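You operate a simulated robot arm through the tools that you are given. There is no shell and no other tool. Be economical: measure what you need, move in short steps, check, and stop when the job is done.

The job below is to be done with a simulated robot arm. You get a single attempt, and the scene is never put back.

JOB
Tap both skid plugs home and tighten both skid bolts at program 3.
Fine: on the wooden skid; light blows with the mallet; one run each with the power driver, no red light; both tools back.
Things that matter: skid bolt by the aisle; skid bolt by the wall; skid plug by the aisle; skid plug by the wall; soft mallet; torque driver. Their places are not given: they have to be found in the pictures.

Only the result counts: the job must be done as asked and must still hold three seconds after the hand-in. Knocking over, shifting, dropping, spilling or breaking anything else fails it.

ROBOT AND FRAMES
A 7-joint arm with a two-finger parallel gripper, fixed in place. Base frame: the origin is at the foot of the arm, x ahead of it, y to its left, z up. Units: m, rad, N and s.
Its first joint turns from -2.897 to 2.897 rad. Payload 4.4 kg.
The TCP is the grasp point between the finger pads, 0.023 m short of the fingertips. In the tool frame z runs along the fingers and y along their closing line. Largest opening 0.094 m; finger width 0.038, thickness 0.01; the body of the gripper, 0.054 by 0.096 m, starts 0.039 m behind the TCP.
Orientation is told as [roll, pitch, yaw] about the base's x, y, z axes, in that order, counted from this pose: with the fingers straight down and closing along the base's y, the tool's x points along the base's -x, its y along +y and its z along -z.

CONTROLS
- The arm moves only by the tool nudge_tool. Its argument "deltas" is a list of rows, each an object of numbers (a shift or turn left out is 0, a gripper value left out holds the last): "tx", "ty", "tz": the shift along the base's x, y, z in cm; "ax", "ay", "az": the turn, a rotation vector about the base's x, y, z in rad; "fingers": the finger opening in cm, from 0 to 9.4. In form: [{"tx": .., "ty": .., "tz": .., "ax": .., "ay": .., "az": .., "fingers": ..}, ...]. A call has 1 to 8 rows; each row shifts and turns the commanded pose from where the row before left it. Each row takes 0.2 s and may step no farther than 0.05 m and 0.15 rad from the row before; otherwise, or with a gripper value out of range, the whole call is refused. Where a pose cannot be reached the arm comes as near as it can. A force on the tool above 50 N (or 10 N above the force at the start of the call, whichever is more), or a blocked arm, ends the call early, and 0.2 s more pass. The fingers move at their own pace (about 0.072 m/s each) and stop on an object; they squeeze with about 32 N. The grip force told is the motor's: it shows also when the fingers shut on nothing. Time passes only in rows, and 0.2 s behind the last, so rows that do not move let the fingers close. The reply holds the time, the measured pose of the TCP, the force on the tool along the base axes, the opening and the grip force, in the units named above and with some noise, with the torque about the TCP (base axes, N m) and any sound that the robot's microphone picked up, and new pictures: "views" is both (left out), scene, wrist or none.
- Cameras (640 x 400 px; columns grow to the right, rows downward): "scene" is fixed at [0.0499, 0.6519, 1.6484]; the picture's right is [-0.53, -0.85, 0.00], its down [-0.58, 0.36, -0.73] and it looks along [0.62, -0.39, -0.68] (base axes); focal length 313 px, centre (320, 200). "wrist" rides on the gripper at [0.086, 0.016, -0.074] in the tool frame; the picture's right is [-0.18, 0.98, 0.00], its down [-0.58, -0.11, -0.81] and it looks along [-0.79, -0.15, 0.59] (tool axes); focal length 243 px, centre (320, 200).
- measure_at(camera, pixels): for up to 12 pixels [column, row] of the newest picture of that camera ("zoom" is the newest enlarged one), the place [x, y, z] in the base frame of the surface seen there, good to about 0.002 m. It takes no simulated time.
- inspect(camera, box): a new picture of the part [left, top, right, bottom] of that camera's present view, enlarged. It takes no simulated time.
- hand_in(): hands the job in; it is judged then, once.

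Go step by step. Measure first, check grasps and placings, and put right what went wrong. The budget is 80 turns and 200 pictures, counting those below and the enlarged ones. Unless the task says otherwise, let go and move clear before handing in, and close with one line.

The tools are called after "Emit:" as a command line: name --argument value ..., lists and objects as JSON in quotes. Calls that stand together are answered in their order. nudge_tool: Moves the arm, as the interface text tells. Its arguments: {"type":"object","properties":{"deltas":{"type":"array","items":{"type":"object","properties":{"tx":{"type":"number"},"ty":{"type":"number"},"tz":{"type":"number"},"ax":{"type":"number"},"ay":{"type":"number"},"az":{"type":"number"},"fingers":{"type":"number"}}}},"views":{"type":"string","enum":["both","scene","wrist","none"]}},"required":["deltas"]} The other tools are called the same way: measure_at (camera, pixels) gives the place of the surface under pixels of a picture; inspect (camera, box) takes an enlarged picture of a part of a camera's view; hand_in () hands the job in.

At the start:

```text
clock: 0.0
tool_pos: [0.7083, 0.0835, 1.1387]
tcp_rot: [0.0, 0.002, 0.001]
wrist_force: [-0.5, -0.4, 0.1]
ft_torque: [0.0, -0.01, 0.03]
grip_width: 0.0938
grip_force: 0.1
```

scene: 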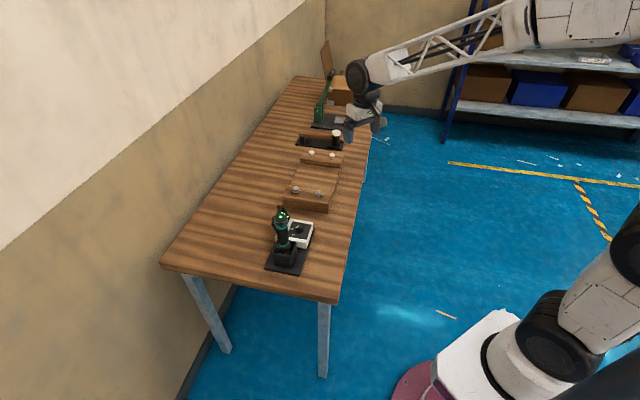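
wrist: 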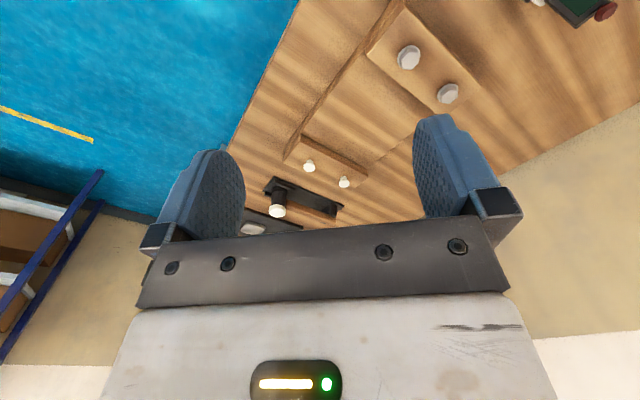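

The pictures show a bench with the driver in a dock (about 285,240), a wooden skid with bolts and plugs (about 310,180), and a mallet in a black tray (about 335,140). I'll enlarge these areas first.

Emit:
inspect --camera "scene" --box '[250, 190, 350, 280]'

Emit:
inspect --camera "scene" --box '[270, 120, 370, 220]'

Emit:
inspect --camera "scene" --box '[290, 30, 400, 150]'

Emit:
inspect --camera "wrist" --box '[220, 0, 640, 250]'

```text
4.44 times, centred on (300, 235) of scene
```

zoom: 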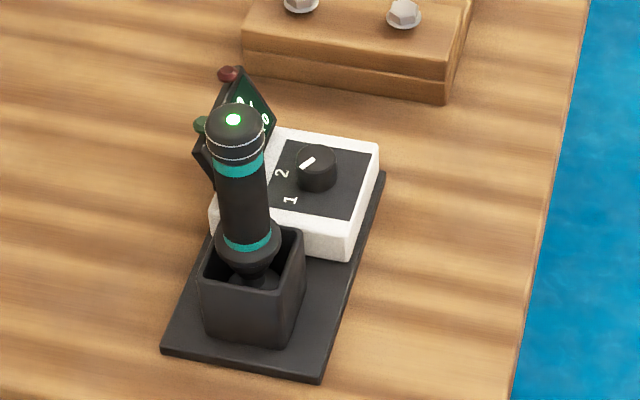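

```text
4.00 times, centred on (320, 170) of scene
```

zoom: 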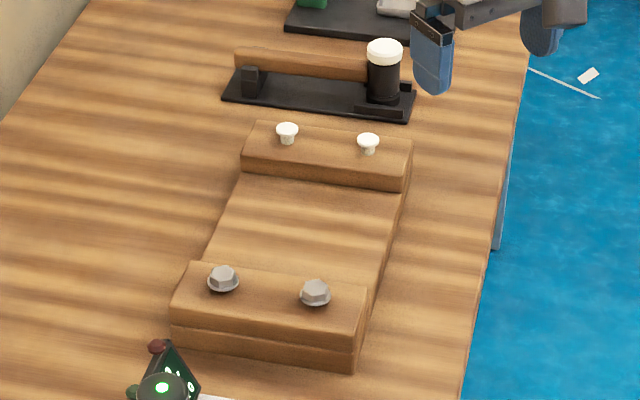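

```text
3.33 times, centred on (345, 90) of scene
```

zoom: 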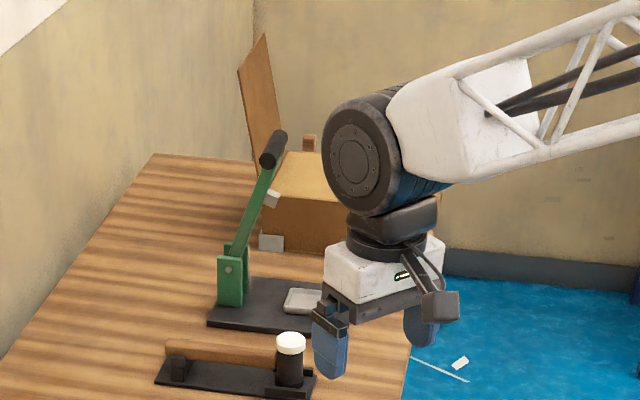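

```text
1.52 times, centred on (430, 125) of wrist
```

zoom: 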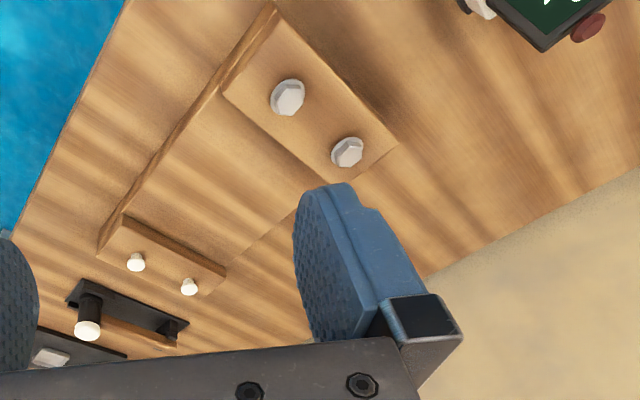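

The dock knob seems to point near "2", with a tilted card/display beside it; plugs stick up at the far batten, and the mallet lies in a cradle. I'll measure the main points.

Emit:
measure_at --camera "scene" --pixels '[[286, 217], [288, 240], [321, 228], [295, 189], [319, 193], [312, 152], [332, 155], [336, 132], [310, 137], [299, 141], [287, 267], [270, 255]]'

Emit:
inspect --camera "scene" --box '[275, 200, 325, 245]'

Emit:
inspect --camera "scene" --box '[280, 120, 350, 165]'

```text
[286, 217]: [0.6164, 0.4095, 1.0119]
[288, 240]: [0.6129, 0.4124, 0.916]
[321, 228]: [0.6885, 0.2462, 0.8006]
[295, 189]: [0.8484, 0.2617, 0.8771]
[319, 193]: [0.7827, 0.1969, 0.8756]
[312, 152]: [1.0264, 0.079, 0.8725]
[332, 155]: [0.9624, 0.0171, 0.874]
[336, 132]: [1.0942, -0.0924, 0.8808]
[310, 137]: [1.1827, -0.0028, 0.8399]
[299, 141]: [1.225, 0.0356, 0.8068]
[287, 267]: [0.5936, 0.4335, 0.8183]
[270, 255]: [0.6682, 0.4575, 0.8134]
```

```text
8.89 times, centred on (300, 222) of scene
```

zoom: 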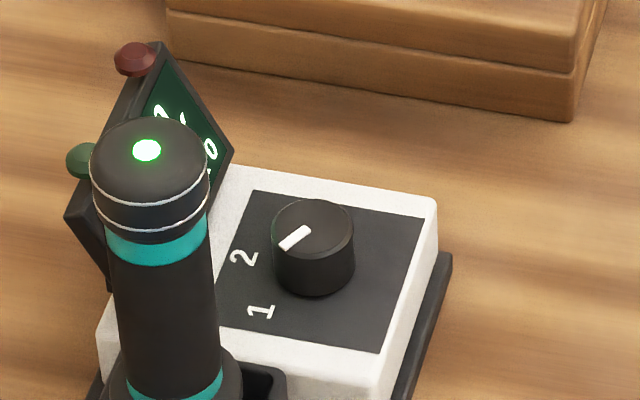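

```text
8.89 times, centred on (315, 142) of scene
```

zoom: 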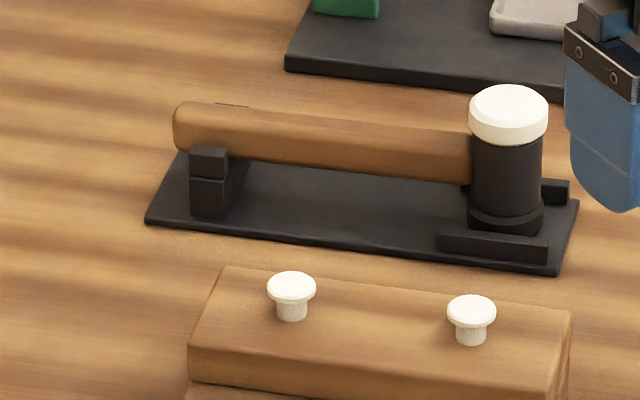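

The zoom offsets mean I must correct the dock pixels (knob near 299,225; driver top near 281,216). I'll measure those, and take the dimensions of the bolts, plugs and mallet.

Emit:
measure_at --camera "scene" --pixels '[[280.5, 216], [299.2, 225], [297, 230], [291.5, 228.5], [293.5, 234.5], [309, 223], [282, 236], [281, 246], [277, 258], [288, 259], [306, 245], [310, 236]]'

Emit:
measure_at --camera "zoom" --pixels '[[290, 287], [290, 315], [470, 309], [470, 338], [510, 95], [510, 140], [440, 148], [330, 132], [205, 115], [183, 120], [340, 290], [500, 245]]'

```text
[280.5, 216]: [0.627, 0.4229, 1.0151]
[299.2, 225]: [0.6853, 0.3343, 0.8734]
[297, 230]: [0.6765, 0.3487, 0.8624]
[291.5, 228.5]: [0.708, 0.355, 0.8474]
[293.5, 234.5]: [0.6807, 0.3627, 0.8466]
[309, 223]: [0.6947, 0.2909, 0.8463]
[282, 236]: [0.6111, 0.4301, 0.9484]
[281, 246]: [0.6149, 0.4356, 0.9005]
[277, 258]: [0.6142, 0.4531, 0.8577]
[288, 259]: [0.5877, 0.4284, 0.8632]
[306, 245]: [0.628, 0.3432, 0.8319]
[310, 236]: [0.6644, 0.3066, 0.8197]
```

```text
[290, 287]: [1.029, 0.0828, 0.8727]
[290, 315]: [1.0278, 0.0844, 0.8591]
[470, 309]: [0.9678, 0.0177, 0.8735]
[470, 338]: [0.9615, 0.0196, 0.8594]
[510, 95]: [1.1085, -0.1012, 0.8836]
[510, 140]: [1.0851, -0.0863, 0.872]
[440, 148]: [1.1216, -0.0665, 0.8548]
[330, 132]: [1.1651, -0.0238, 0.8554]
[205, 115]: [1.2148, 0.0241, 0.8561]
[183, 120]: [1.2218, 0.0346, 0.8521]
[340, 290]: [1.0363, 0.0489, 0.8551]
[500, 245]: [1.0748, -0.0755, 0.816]
```

The plug caps stand at z≈0.873 over a batten at 0.855, the knob is at (0.687,0.333,0.873), and the driver axis is near (0.625,0.425) with its top at 1.015. I'll move the wrist camera to look at the dock panel.

Emit:
nudge_tool --deltas '[{"tx": -3.4, "ty": 3.5, "tz": -0.5}, {"tx": -3.4, "ty": 3.5, "tz": -0.5}, {"tx": -3.4, "ty": 3.5, "tz": -0.5}, {"tx": -3.4, "ty": 3.5, "tz": -0.5}, {"tx": -3.4, "ty": 3.5, "tz": -0.5}, {"tx": -3.4, "ty": 3.5, "tz": -0.5}, {"tx": -3.4, "ty": 3.5, "tz": -0.5}, {"tx": -3.4, "ty": 3.5, "tz": -0.5}]'

```text
clock: 1.8
tool_pos: [0.4374, 0.3658, 1.0945]
tcp_rot: [0.003, 0.0, 0.0]
wrist_force: [-0.7, -0.3, 0.0]
ft_torque: [0.0, 0.0, 0.01]
grip_width: 0.0937
grip_force: 0.1
```

scene: 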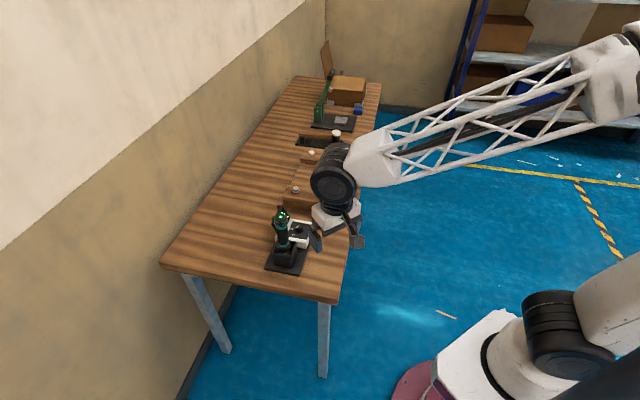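
wrist: 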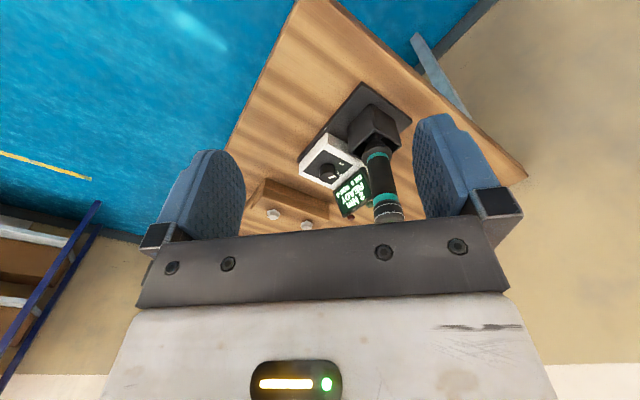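

The wrist view (upside down) shows the dock with a display at (350,195) and the knob at (328,170). I'll enlarge it.

Emit:
inspect --camera "wrist" --box '[290, 130, 390, 220]'

Emit:
inspect --camera "wrist" --box '[300, 140, 355, 195]'

```text
4.44 times, centred on (340, 175) of wrist
```

zoom: 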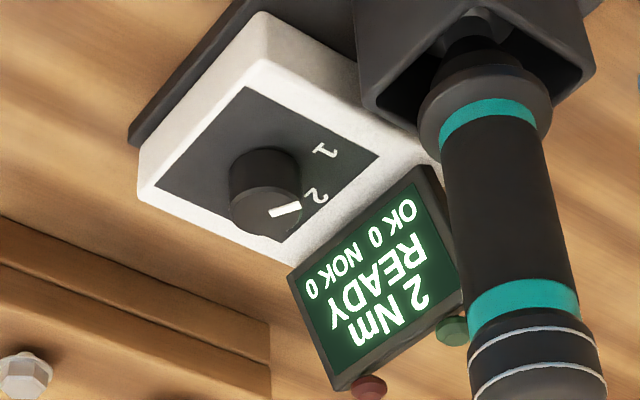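

```text
7.27 times, centred on (328, 168) of wrist
```

zoom: 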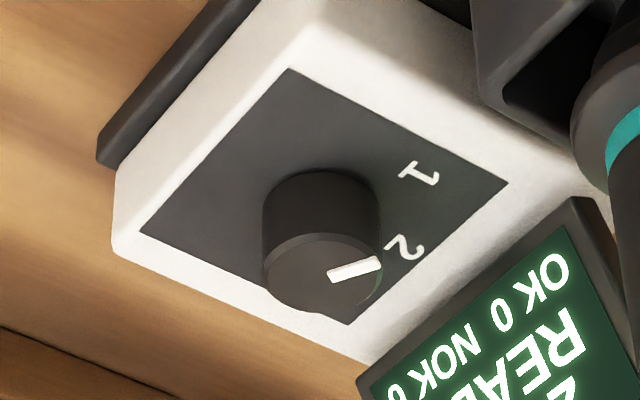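

The display reads "2 Nm READY, OK 0 NOK 0"; labels 1 and 2 show, 3 is hidden behind the knob. I'll measure the panel geometry to compute knob angles.

Emit:
measure_at --camera "zoom" --pixels '[[418, 174], [405, 248], [374, 262], [333, 275], [322, 275], [290, 72], [506, 184], [142, 234], [348, 322], [268, 270], [376, 270], [320, 308]]'

```text
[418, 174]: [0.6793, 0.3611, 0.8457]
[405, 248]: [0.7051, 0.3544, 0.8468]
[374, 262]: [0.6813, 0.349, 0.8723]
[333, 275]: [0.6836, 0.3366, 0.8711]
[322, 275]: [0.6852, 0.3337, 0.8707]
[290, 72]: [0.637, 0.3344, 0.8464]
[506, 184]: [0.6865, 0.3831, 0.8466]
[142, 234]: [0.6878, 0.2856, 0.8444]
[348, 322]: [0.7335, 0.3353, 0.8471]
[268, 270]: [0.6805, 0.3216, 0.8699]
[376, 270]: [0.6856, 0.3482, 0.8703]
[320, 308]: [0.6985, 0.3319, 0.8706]
```

Knob centre (0.686,0.334); label 1 sits at ~105°, label 2 at ~46°, so 3 should be at ~-15°. The pointer is on 1, so the knob turns about 120° clockwise. I'll go above the knob while yawing +120° to keep the camera clear of the driver during the turn.

Emit:
nudge_tool --deltas '[{"tx": 3.1, "ty": -0.4, "az": 0.15}, {"tx": 3.1, "ty": -0.4, "az": 0.15}, {"tx": 3.1, "ty": -0.4, "az": 0.15}, {"tx": 3.1, "ty": -0.4, "az": 0.15}, {"tx": 3.1, "ty": -0.4, "az": 0.15}, {"tx": 3.1, "ty": -0.4, "az": 0.15}, {"tx": 3.1, "ty": -0.4, "az": 0.15}, {"tx": 3.1, "ty": -0.4, "az": 0.15}]' --views "none"

Emit:
nudge_tool --deltas '[{"az": 0.15}, {"az": 0.15}, {"az": 0.15}, {"az": 0.15}, {"az": 0.15}, {"az": 0.144}]'

```text
clock: 3.6
tool_pos: [0.6853, 0.3332, 1.0996]
tcp_rot: [0.001, -0.001, 1.203]
wrist_force: [0.1, 0.0, -0.1]
ft_torque: [0.0, -0.01, 0.03]
grip_width: 0.0939
grip_force: 0.0
```

```text
clock: 5.0
tool_pos: [0.6847, 0.3327, 1.0999]
tcp_rot: [-0.001, -0.001, 2.096]
wrist_force: [0.1, -0.9, -0.3]
ft_torque: [0.0, 0.0, -0.01]
grip_width: 0.0938
grip_force: 0.0
```

scene: 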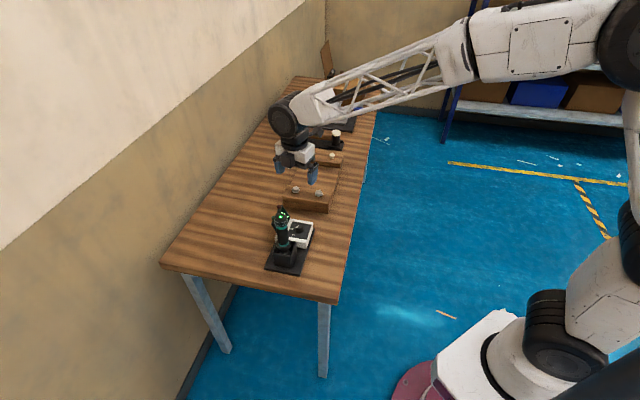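
wrist: 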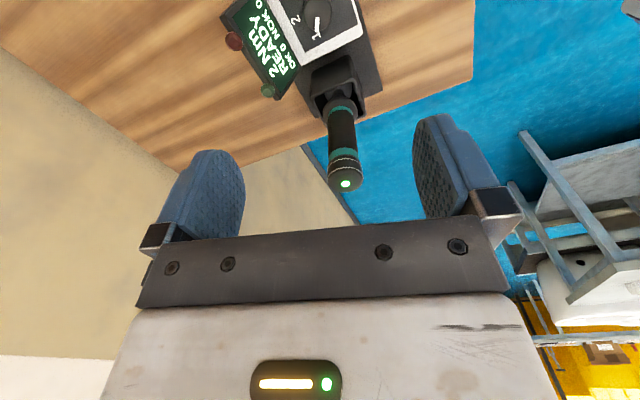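

All +120° of yaw was reachable. The panel is now visible at (315,15) from the other side; I'll enlarge it and look for label 3.

Emit:
inspect --camera "wrist" --box '[215, 0, 385, 106]'

Emit:
measure_at --camera "wrist" --pixels '[[235, 40], [267, 90], [222, 17], [295, 67], [345, 184], [341, 120], [345, 150]]'

```text
3.76 times, centred on (300, 53) of wrist
```

zoom: 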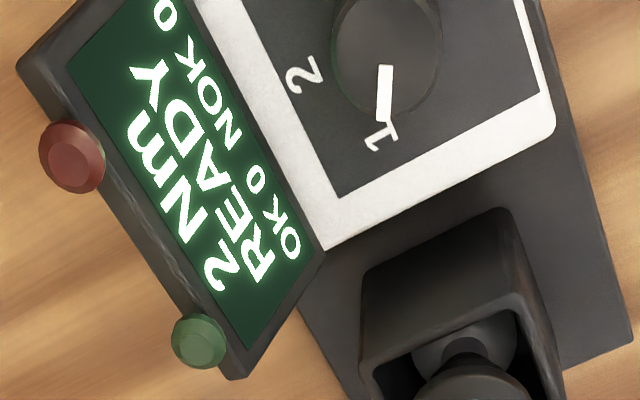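

```text
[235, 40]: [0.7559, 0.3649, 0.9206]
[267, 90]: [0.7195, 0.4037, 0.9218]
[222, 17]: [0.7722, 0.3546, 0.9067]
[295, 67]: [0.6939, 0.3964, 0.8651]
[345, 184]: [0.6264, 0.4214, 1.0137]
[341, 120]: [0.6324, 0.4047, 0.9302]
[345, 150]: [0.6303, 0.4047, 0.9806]
```

The pointer is on 1 and the numbers increase clockwise, so 3 lies 120° on. I'll narrow the fingers and descend over the knob.

Emit:
nudge_tool --deltas '[{"tx": 0.1, "ty": 0.1, "tz": -4.5, "fingers": 5}, {"tz": -4.5}, {"tz": -4.5}, {"tz": -4.0}, {"tz": -3.0}, {"tz": -1.6}, {}]'

```text
clock: 6.6
tool_pos: [0.6857, 0.3345, 0.8787]
tcp_rot: [0.0, 0.0, 2.093]
wrist_force: [-0.6, 0.1, -0.3]
ft_torque: [-0.02, -0.02, 0.0]
grip_width: 0.0498
grip_force: 0.0
```

scene: 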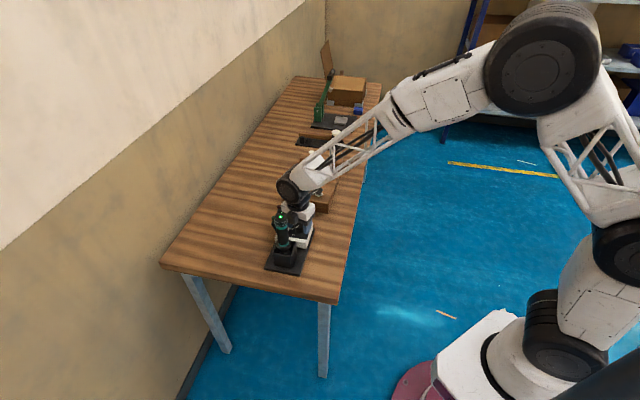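
wrist: 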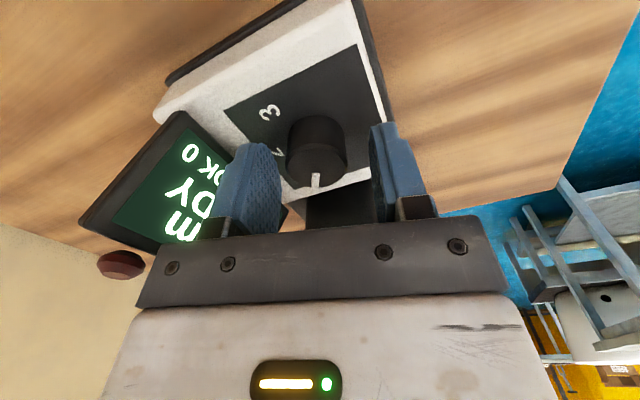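

Label 3 is visible at (270,112), the knob sits between the fingers and the display is clear. I'll measure label 3 and close on the knob.

Emit:
measure_at --camera "wrist" --pixels '[[270, 112], [317, 155], [316, 182], [278, 153]]'

Emit:
nudge_tool --deltas '[{"tz": -0.2, "fingers": 2}, {}, {}]' --views "wrist"

```text
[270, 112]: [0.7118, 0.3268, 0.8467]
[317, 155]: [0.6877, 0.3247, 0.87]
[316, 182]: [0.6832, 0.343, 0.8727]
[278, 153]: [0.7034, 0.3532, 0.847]
```

```text
clock: 7.4
tool_pos: [0.6863, 0.3361, 0.8783]
tcp_rot: [-0.003, 0.002, 2.092]
wrist_force: [32.2, 11.8, 6.8]
ft_torque: [0.19, -0.36, 0.02]
grip_width: 0.0297
grip_force: 45.6
```

wrist: 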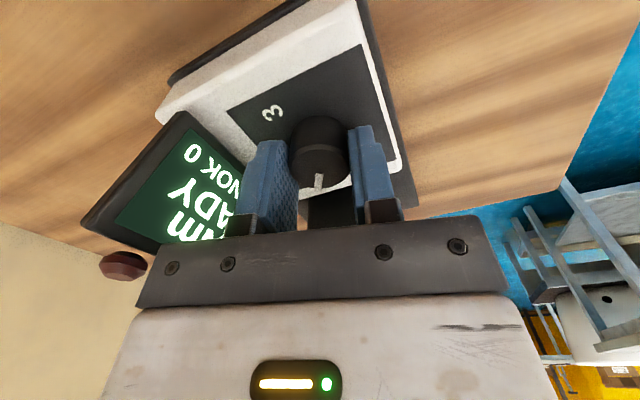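

The fingers hold the knob (0.0297) but a 34 N side force shows the tool is slightly off-centre. I'll shift the tool along that force to relieve it.

Emit:
nudge_tool --deltas '[{"tx": 0.12, "ty": 0.05}, {}]' --views "none"

```text
clock: 8.0
tool_pos: [0.6861, 0.3355, 0.8784]
tcp_rot: [-0.001, 0.0, 2.093]
wrist_force: [-1.3, -1.5, 37.7]
ft_torque: [-0.12, 0.09, -0.01]
grip_width: 0.0293
grip_force: 44.7
```

The side force is gone but +38 N acts upward; I'll ease the tool up 2 mm.

Emit:
nudge_tool --deltas '[{"tz": 0.2}, {}]' --views "none"

```text
clock: 8.6
tool_pos: [0.687, 0.3362, 0.8785]
tcp_rot: [0.002, 0.0, 2.093]
wrist_force: [15.9, 28.1, -3.9]
ft_torque: [0.47, -0.61, 0.02]
grip_width: 0.0299
grip_force: 44.7
```

Forces are moderate with a stiff grip. I'll start turning clockwise and watch the torque.

Emit:
nudge_tool --deltas '[{"az": -0.15}, {"az": -0.15}, {"az": -0.15}, {"az": -0.15}]' --views "wrist"

```text
clock: 9.1
tool_pos: [0.6864, 0.3348, 0.8774]
tcp_rot: [-0.002, -0.001, 1.885]
wrist_force: [9.8, 15.0, -11.8]
ft_torque: [0.14, -0.37, 0.01]
grip_width: 0.0298
grip_force: 45.3
stopped in row 2: the force on the tool passed its limit at 55 N (the readings are from after the stop); the commanded pose is now the measured one
```

wrist: 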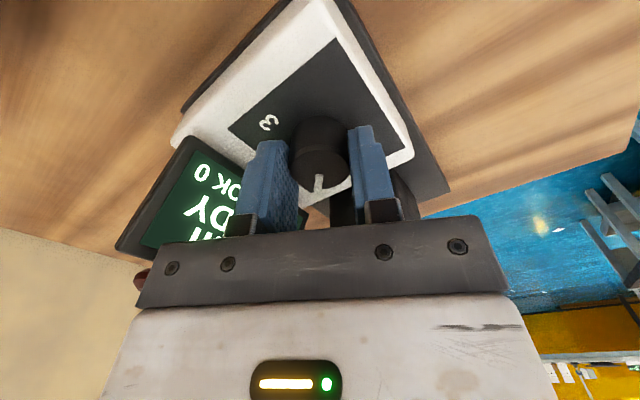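

The pointer moved with the fingers (still at (318,180)), so the knob turns. I'll ease the finger command and carry on in smaller steps.

Emit:
nudge_tool --deltas '[{"fingers": 2.8}, {"az": -0.1}, {"az": -0.1}, {"az": -0.1}, {"az": -0.1}, {"az": -0.1}, {"az": -0.1}, {"az": -0.1}]' --views "none"

```text
clock: 10.9
tool_pos: [0.6867, 0.3344, 0.8779]
tcp_rot: [-0.001, 0.0, 1.183]
wrist_force: [32.6, 16.7, -21.9]
ft_torque: [0.61, -0.44, 0.01]
grip_width: 0.0297
grip_force: 45.2
```

Turned 52° smoothly; I'll continue.

Emit:
nudge_tool --deltas '[{"az": -0.1}, {"az": -0.1}, {"az": -0.1}, {"az": -0.1}, {"az": -0.1}, {"az": -0.1}, {"az": -0.1}]' --views "wrist"

```text
clock: 12.6
tool_pos: [0.6869, 0.3348, 0.878]
tcp_rot: [-0.002, -0.002, 0.488]
wrist_force: [13.3, -1.0, -6.9]
ft_torque: [-0.22, -0.22, 0.05]
grip_width: 0.0299
grip_force: 45.2
stopped in row 7: the force on the tool passed its limit at 55 N (the readings are from after the stop); the commanded pose is now the measured one
```

wrist: 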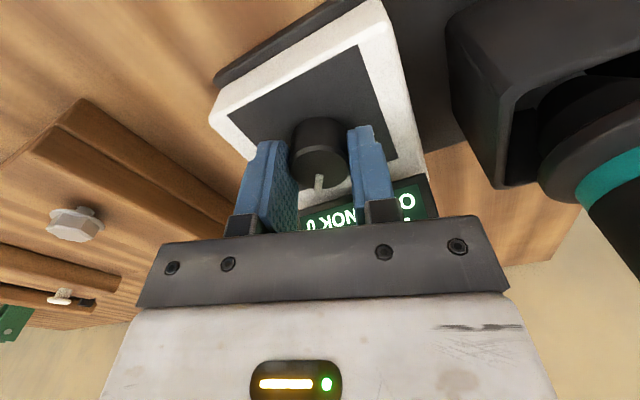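

The knob still follows the fingers; about 0.49 rad remain.

Emit:
nudge_tool --deltas '[{"az": -0.1}, {"az": -0.1}, {"az": -0.1}, {"az": -0.1}, {"az": -0.09}]' --views "wrist"

```text
clock: 13.8
tool_pos: [0.6872, 0.3348, 0.879]
tcp_rot: [-0.001, -0.003, -0.002]
wrist_force: [12.7, 1.6, -5.1]
ft_torque: [0.04, 0.6, 0.31]
grip_width: 0.03
grip_force: 45.0
```

wrist: 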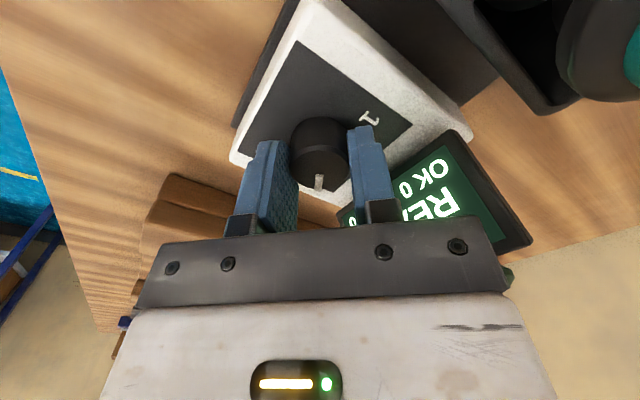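

Yaw is 0 and a twist torque of 0.3 N·m suggests a stop or detent at 3. I'll release, rise and check the display.

Emit:
nudge_tool --deltas '[{"fingers": 4.8}, {}, {"tz": 3}, {"tz": 4.5}, {"tz": 4.5}, {"tx": -3, "tz": 3}, {"tx": -4.5}, {"tx": -4.5}]' --views "wrist"

Emit:
inspect --camera "wrist" --box '[280, 100, 440, 220]'

```text
clock: 15.6
tool_pos: [0.5687, 0.3353, 1.0275]
tcp_rot: [0.0, -0.001, -0.002]
wrist_force: [0.4, -0.4, -0.6]
ft_torque: [-0.01, -0.03, -0.02]
grip_width: 0.0479
grip_force: 0.0
```

wrist: 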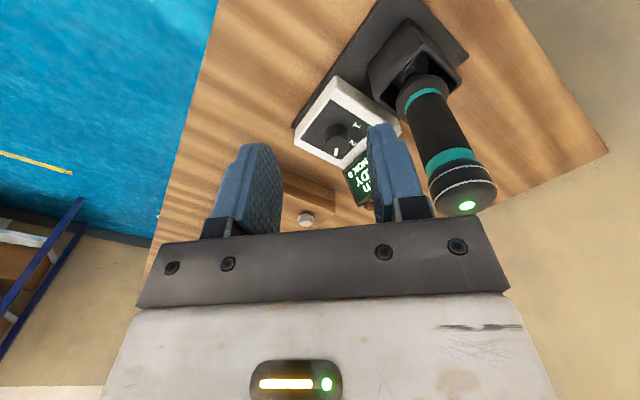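

```text
3.33 times, centred on (360, 160) of wrist
```

zoom: 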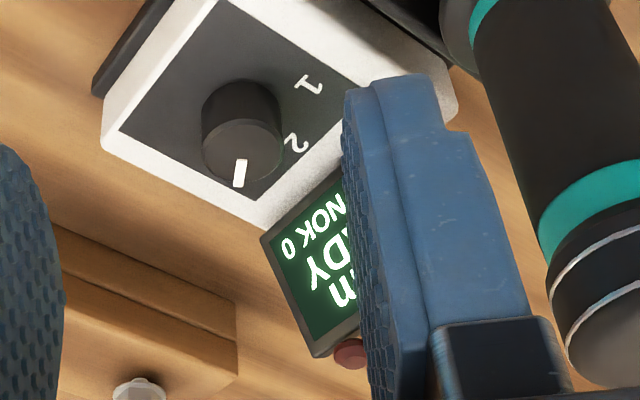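

The pointer now points away from the camera toward the 3 direction. I'll back off so that the display's number is visible.

Emit:
measure_at --camera "zoom" --pixels '[[242, 160], [238, 186], [242, 145]]'

Emit:
nudge_tool --deltas '[{"tx": -4.5, "tz": 2, "fingers": 9.4}, {"tx": -4.5, "ty": 1, "tz": 2}, {"tx": -4, "ty": 2, "tz": 2}]' --views "wrist"

Emit:
inspect --camera "wrist" --box '[290, 130, 390, 220]'

```text
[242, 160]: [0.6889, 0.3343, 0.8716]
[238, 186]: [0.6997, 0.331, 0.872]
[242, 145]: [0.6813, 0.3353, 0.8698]
```

```text
refused: row 2 steps farther than a row can; nothing moved
```

```text
4.44 times, centred on (340, 175) of wrist
```

zoom: 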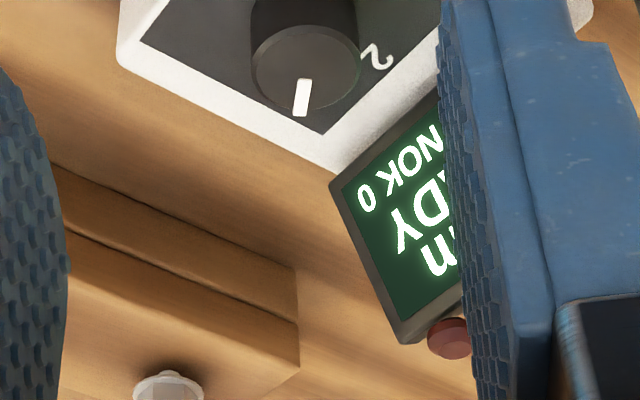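

The pointer direction measures about -17°, matching label 3. I'll redo the back-off with smaller rows to read the display.

Emit:
nudge_tool --deltas '[{"tx": -4, "tz": 2, "fingers": 9.4}, {"tx": -4, "ty": 1, "tz": 2}, {"tx": -4, "ty": 2, "tz": 2}]' --views "wrist"

Emit:
inspect --camera "wrist" --box '[280, 130, 420, 230]'

```text
clock: 16.4
tool_pos: [0.4473, 0.3665, 1.0877]
tcp_rot: [-0.002, 0.0, -0.004]
wrist_force: [0.4, -0.5, -0.8]
ft_torque: [0.0, 0.01, 0.02]
grip_width: 0.0941
grip_force: 0.1
```

wrist: 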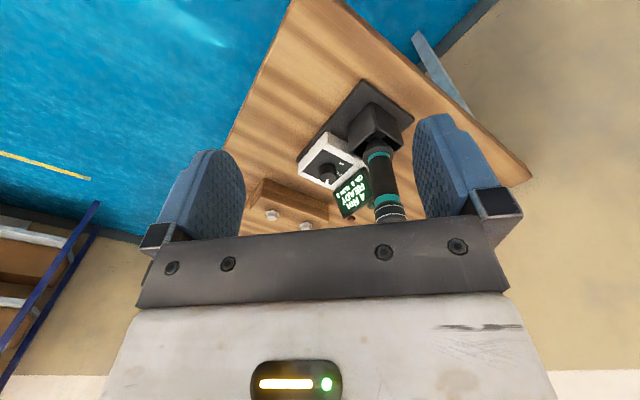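

```text
4.00 times, centred on (350, 180) of wrist
```

zoom: 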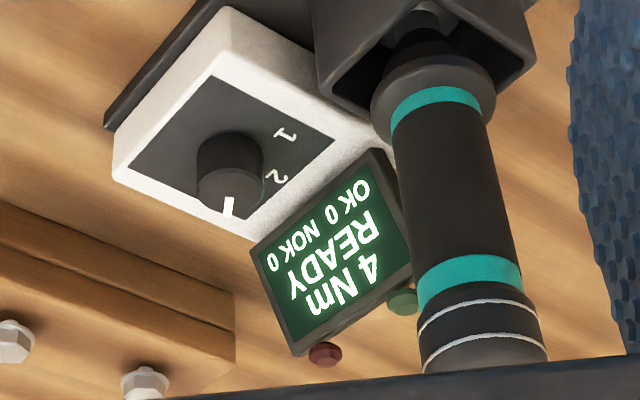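

The display now reads "4 Nm READY", so program 3 is set. I'll measure the driver outline for the grasp.

Emit:
measure_at --camera "zoom" --pixels '[[485, 345], [422, 290], [468, 285], [518, 280], [400, 160], [445, 160], [490, 160], [438, 100], [375, 100], [492, 95], [425, 30], [482, 362]]'

Emit:
inspect --camera "scene" --box '[262, 205, 312, 275]'

```text
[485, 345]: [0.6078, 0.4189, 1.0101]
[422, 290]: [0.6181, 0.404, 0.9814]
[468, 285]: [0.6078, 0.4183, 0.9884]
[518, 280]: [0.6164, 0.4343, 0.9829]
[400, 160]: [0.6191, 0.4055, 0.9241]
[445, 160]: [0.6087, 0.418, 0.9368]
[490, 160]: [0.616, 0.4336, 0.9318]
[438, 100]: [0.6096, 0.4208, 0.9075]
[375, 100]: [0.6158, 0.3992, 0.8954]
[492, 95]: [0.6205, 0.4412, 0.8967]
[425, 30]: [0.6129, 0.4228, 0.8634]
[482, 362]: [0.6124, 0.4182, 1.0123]
```

```text
5.71 times, centred on (287, 240) of scene
```

zoom: 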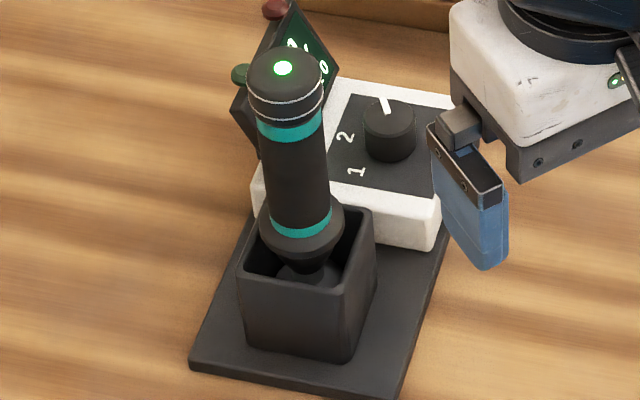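

The driver axis is about (0.6258,0.4205), vertical, radius ~0.017; the top at 1.015 limits the TCP to z≥0.98. I'll move above it.

Emit:
nudge_tool --deltas '[{"tx": 4.45, "ty": 1.35}, {"tx": 4.45, "ty": 1.35}, {"tx": 4.45, "ty": 1.35}, {"tx": 4.45, "ty": 1.35}, {}]' --views "both"

```text
clock: 17.6
tool_pos: [0.6244, 0.4189, 1.0874]
tcp_rot: [-0.001, -0.004, -0.002]
wrist_force: [0.0, -0.6, 1.0]
ft_torque: [0.04, -0.02, -0.01]
grip_width: 0.0939
grip_force: 0.0
```

scene: 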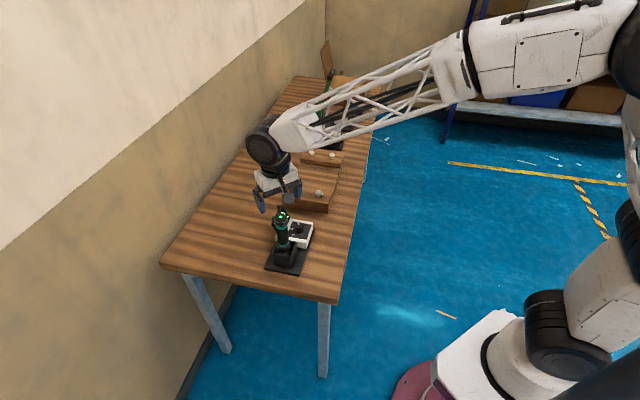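
wrist: 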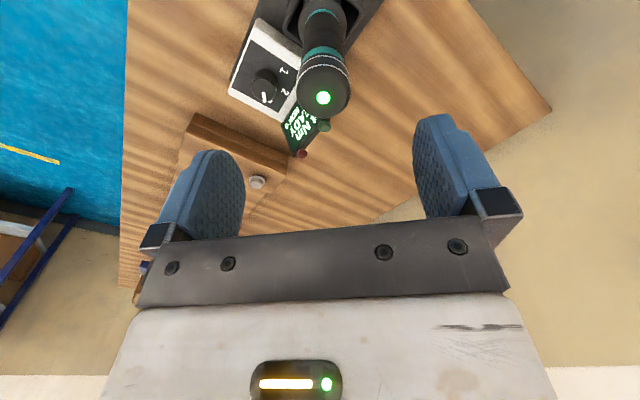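

The tool is above the driver with the LED centred at (323,97). I'll check the LED place and descend to z 0.983.

Emit:
measure_at --camera "wrist" --pixels '[[323, 97], [300, 95], [349, 90]]'

Emit:
nudge_tool --deltas '[{"tx": 0.12, "ty": 0.15, "tz": -3}, {"tz": -3}, {"tz": -2.5}, {"tz": -1.9}, {}]' --views "wrist"

```text
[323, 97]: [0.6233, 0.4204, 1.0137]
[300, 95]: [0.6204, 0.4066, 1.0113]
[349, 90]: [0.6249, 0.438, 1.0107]
```

```text
clock: 18.8
tool_pos: [0.6272, 0.4209, 0.9836]
tcp_rot: [0.0, -0.002, -0.002]
wrist_force: [0.5, -0.1, 0.0]
ft_torque: [-0.03, 0.0, 0.0]
grip_width: 0.0941
grip_force: 0.0
```

wrist: 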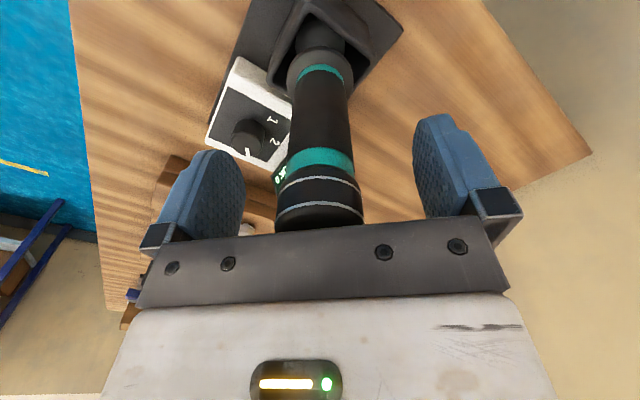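

The driver is between the pads; I'll shift 2 mm back in x and close.

Emit:
nudge_tool --deltas '[{"tx": -0.2}, {"fingers": 2}, {}, {}, {}]' --views "wrist"

```text
clock: 20.0
tool_pos: [0.6255, 0.4212, 0.9825]
tcp_rot: [0.0, -0.002, -0.001]
wrist_force: [0.2, 2.8, 0.4]
ft_torque: [0.16, -0.01, 0.0]
grip_width: 0.0353
grip_force: 32.0
```

wrist: 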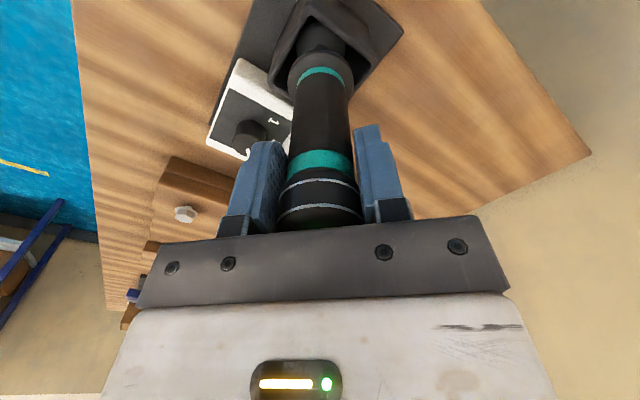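

Gripped cleanly at 0.0353 width. I'll lift it straight out 12 cm and look at its lower end.

Emit:
nudge_tool --deltas '[{"tz": 1}, {"tz": 2}, {"tz": 3}, {"tz": 3}, {"tz": 3}, {}]' --views "both"

Emit:
inspect --camera "scene" --box '[252, 175, 332, 255]'

```text
clock: 21.4
tool_pos: [0.6218, 0.4204, 1.1032]
tcp_rot: [-0.002, 0.001, -0.002]
wrist_force: [-0.1, -0.8, -4.6]
ft_torque: [0.01, 0.01, -0.02]
grip_width: 0.0354
grip_force: 31.9
```

scene: 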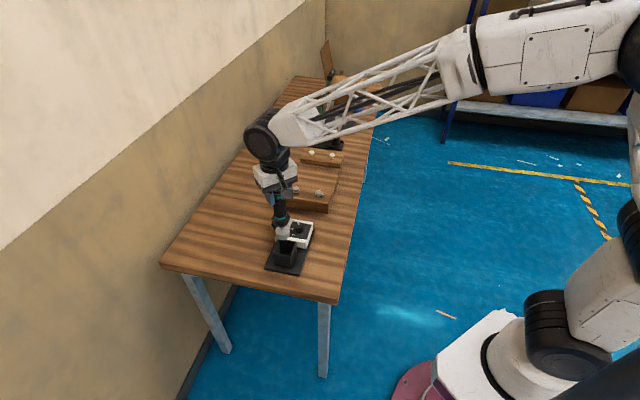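
wrist: 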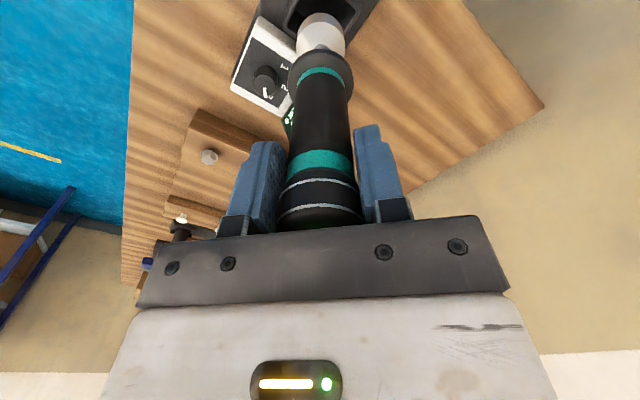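

```text
5.00 times, centred on (292, 215) of scene
```

zoom: 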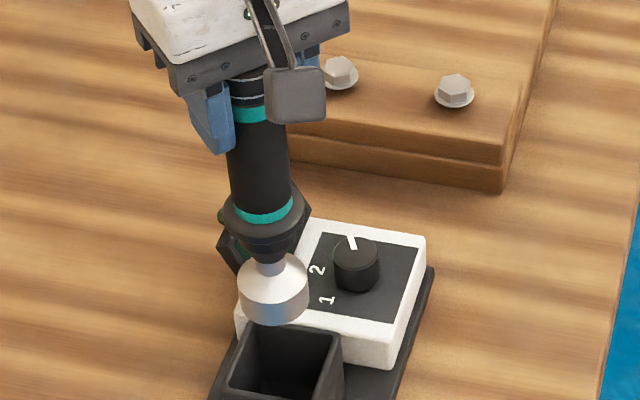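

The driver carries a wide silver socket (zoom 275,300). I'll measure the socket bottom and the bolt tops.

Emit:
measure_at --camera "zoom" --pixels '[[268, 322], [273, 300], [243, 290], [308, 290], [270, 260], [456, 82], [340, 64], [455, 104], [340, 86], [454, 99], [420, 100], [300, 80]]'

Emit:
inspect --camera "scene" --box '[282, 175, 332, 215]'

```text
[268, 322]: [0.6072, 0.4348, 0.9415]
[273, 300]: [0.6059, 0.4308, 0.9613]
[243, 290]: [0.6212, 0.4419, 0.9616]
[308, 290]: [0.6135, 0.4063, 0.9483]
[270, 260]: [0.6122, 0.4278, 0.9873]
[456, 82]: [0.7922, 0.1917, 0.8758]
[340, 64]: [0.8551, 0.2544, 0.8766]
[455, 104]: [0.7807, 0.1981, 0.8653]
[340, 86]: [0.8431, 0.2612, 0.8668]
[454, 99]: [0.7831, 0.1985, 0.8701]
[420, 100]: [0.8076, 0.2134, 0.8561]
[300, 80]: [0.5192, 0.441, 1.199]
```

```text
10.00 times, centred on (307, 195) of scene
```

zoom: 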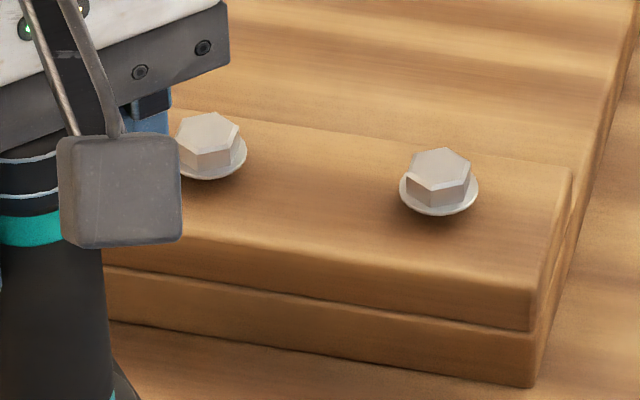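

Socket bottom is ~0.162 below the TCP. I'll measure the bolt hex tops precisely (zoom 440,165 and 208,127).

Emit:
measure_at --camera "zoom" --pixels '[[440, 163], [208, 127], [407, 176], [472, 174], [440, 149], [440, 214], [402, 197], [477, 194], [181, 143], [237, 140], [246, 160], [211, 178]]'

```text
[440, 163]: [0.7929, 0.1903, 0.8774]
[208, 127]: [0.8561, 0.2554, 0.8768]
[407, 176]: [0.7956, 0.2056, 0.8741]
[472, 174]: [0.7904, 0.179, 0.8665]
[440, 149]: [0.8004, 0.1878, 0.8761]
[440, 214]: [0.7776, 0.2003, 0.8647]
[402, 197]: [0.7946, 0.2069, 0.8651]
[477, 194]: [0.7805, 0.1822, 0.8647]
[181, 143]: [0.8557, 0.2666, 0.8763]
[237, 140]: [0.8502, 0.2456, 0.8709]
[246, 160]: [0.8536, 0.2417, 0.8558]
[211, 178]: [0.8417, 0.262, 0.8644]
```

Bolt estimates: aisle ≈(0.7915,0.1915), wall ≈(0.855,0.2555), tops at 0.877. I'll carry the driver nearer and refine with the wrist camera.

Emit:
nudge_tool --deltas '[{"tx": 1.8, "ty": -3.6, "tz": 2}, {"tx": 1.8, "ty": -3.6}, {"tx": 1.8, "ty": -3.6}, {"tx": 1.8, "ty": -3.6}, {"tx": 1.8, "ty": -3.6}, {"tx": 1.8, "ty": -3.6}, {}]' --views "both"

Emit:
inspect --camera "wrist" --box '[220, 60, 420, 185]'

```text
clock: 23.0
tool_pos: [0.7317, 0.2024, 1.1232]
tcp_rot: [-0.001, 0.0, -0.004]
wrist_force: [-0.1, -0.3, -5.3]
ft_torque: [0.0, 0.02, 0.01]
grip_width: 0.0356
grip_force: 31.6
```

scene: 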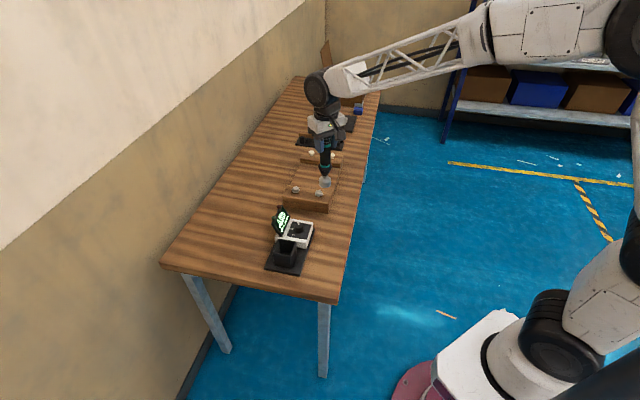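
wrist: 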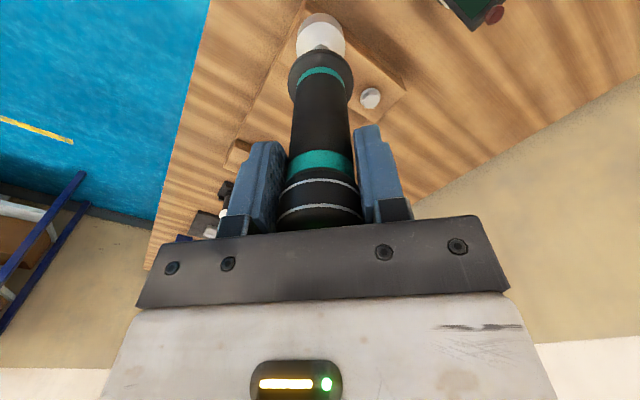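

```text
3.20 times, centred on (320, 122) of wrist
```

zoom: 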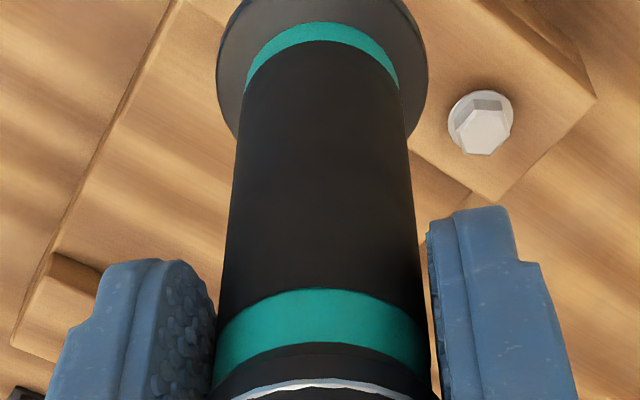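

The wall bolt shows at zoom (482,128); I'll measure it and view the socket versus both bolts in the scene view.

Emit:
measure_at --camera "zoom" --pixels '[[482, 133], [450, 125], [512, 115], [482, 93], [463, 150], [505, 135]]'

Emit:
inspect --camera "scene" --box '[285, 160, 345, 205]'

Emit:
inspect --camera "wrist" --box '[270, 0, 400, 80]'

```text
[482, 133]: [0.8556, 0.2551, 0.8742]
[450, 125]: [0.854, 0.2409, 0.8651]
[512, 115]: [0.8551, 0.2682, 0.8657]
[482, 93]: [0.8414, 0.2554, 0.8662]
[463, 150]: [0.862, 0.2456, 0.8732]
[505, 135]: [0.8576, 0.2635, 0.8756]
```

```text
8.89 times, centred on (315, 182) of scene
```

zoom: 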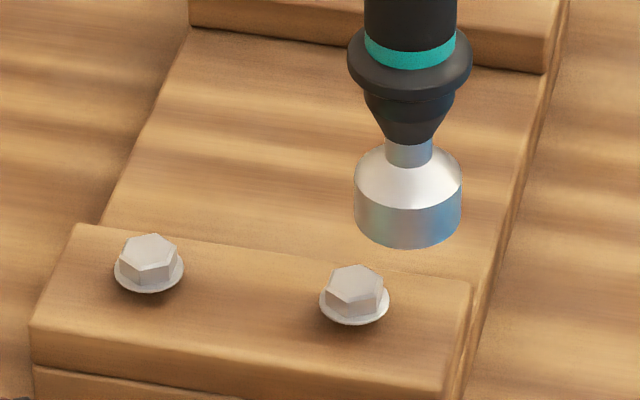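

```text
4.92 times, centred on (335, 40) of wrist
```

zoom: 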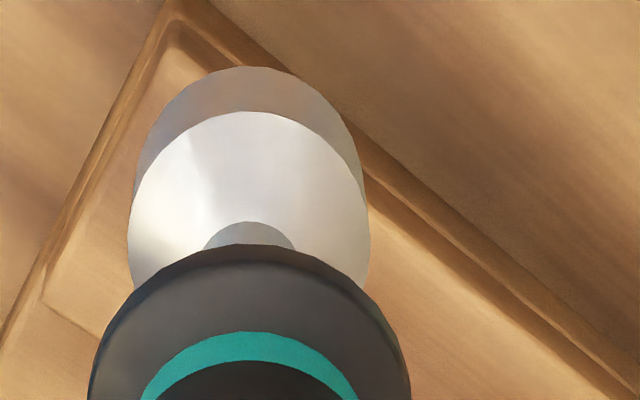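

The wall bolt centre is (0.8553,0.2547). I'll measure the socket's position relative to the TCP from both views.

Emit:
measure_at --camera "zoom" --pixels '[[134, 235], [366, 235], [250, 185], [250, 112], [250, 80], [160, 130], [340, 130], [250, 235]]'

Emit:
measure_at --camera "scene" --pixels '[[325.2, 207], [325.2, 185], [319.8, 183], [330.4, 183], [325.2, 180], [325.2, 188.5], [319, 191.7], [295.6, 188.5], [325.2, 165], [320.2, 194.5]]'

```text
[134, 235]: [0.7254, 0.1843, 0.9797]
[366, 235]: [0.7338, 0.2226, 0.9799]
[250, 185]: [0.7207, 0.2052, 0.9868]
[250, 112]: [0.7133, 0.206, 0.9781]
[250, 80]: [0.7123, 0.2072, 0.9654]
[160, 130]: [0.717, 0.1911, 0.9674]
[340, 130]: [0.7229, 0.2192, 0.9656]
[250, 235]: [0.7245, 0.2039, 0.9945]
```

```text
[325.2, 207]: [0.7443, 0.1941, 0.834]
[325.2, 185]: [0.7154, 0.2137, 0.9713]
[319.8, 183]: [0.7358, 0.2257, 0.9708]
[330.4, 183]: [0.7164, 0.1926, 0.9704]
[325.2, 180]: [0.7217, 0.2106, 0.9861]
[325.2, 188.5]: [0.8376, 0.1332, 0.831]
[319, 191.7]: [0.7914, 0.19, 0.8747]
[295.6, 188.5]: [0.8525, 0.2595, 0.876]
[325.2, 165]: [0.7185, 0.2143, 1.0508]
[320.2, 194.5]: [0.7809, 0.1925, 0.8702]
```

The socket axis matches the TCP within ~1 mm. I'll move over the wall bolt (0.8553,0.2547) and come down to about 1.5 cm above it.

Emit:
nudge_tool --deltas '[{"tx": 4.1, "ty": 1.74}, {"tx": 4.1, "ty": 1.74}, {"tx": 4.16, "ty": 1.75}, {"tz": -3.5}, {"tz": -3.3}, {}]' --views "both"

Emit:
inspect --camera "scene" --box '[270, 165, 330, 205]'

Emit:
inspect --camera "wrist" --box '[220, 0, 400, 110]'

```text
clock: 24.4
tool_pos: [0.8593, 0.2571, 1.0559]
tcp_rot: [0.0, -0.001, -0.002]
wrist_force: [-0.7, -0.4, -4.8]
ft_torque: [0.0, 0.01, -0.02]
grip_width: 0.0357
grip_force: 32.3
```

scene: 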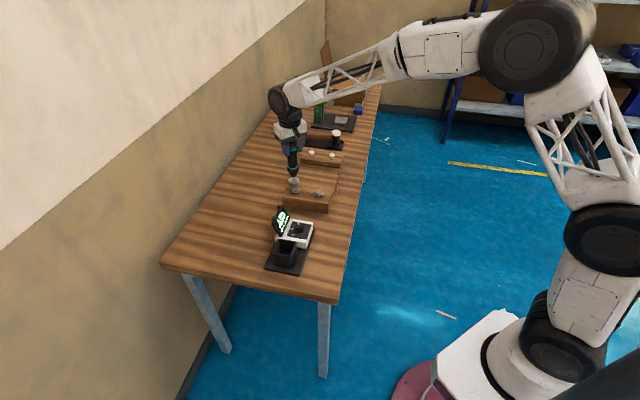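
wrist: 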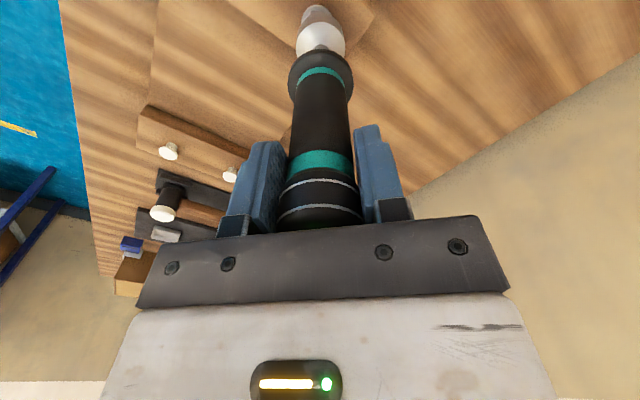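

```text
10.00 times, centred on (300, 185) of scene
```

zoom: 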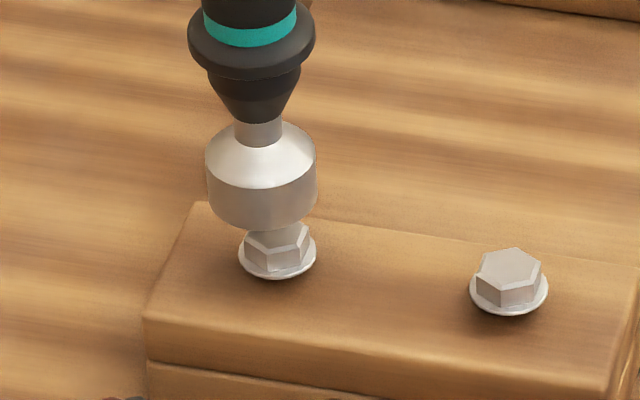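

```text
3.56 times, centred on (310, 55) of wrist
```

zoom: 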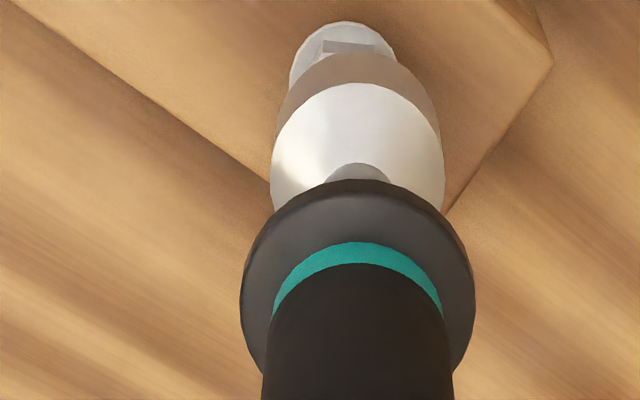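

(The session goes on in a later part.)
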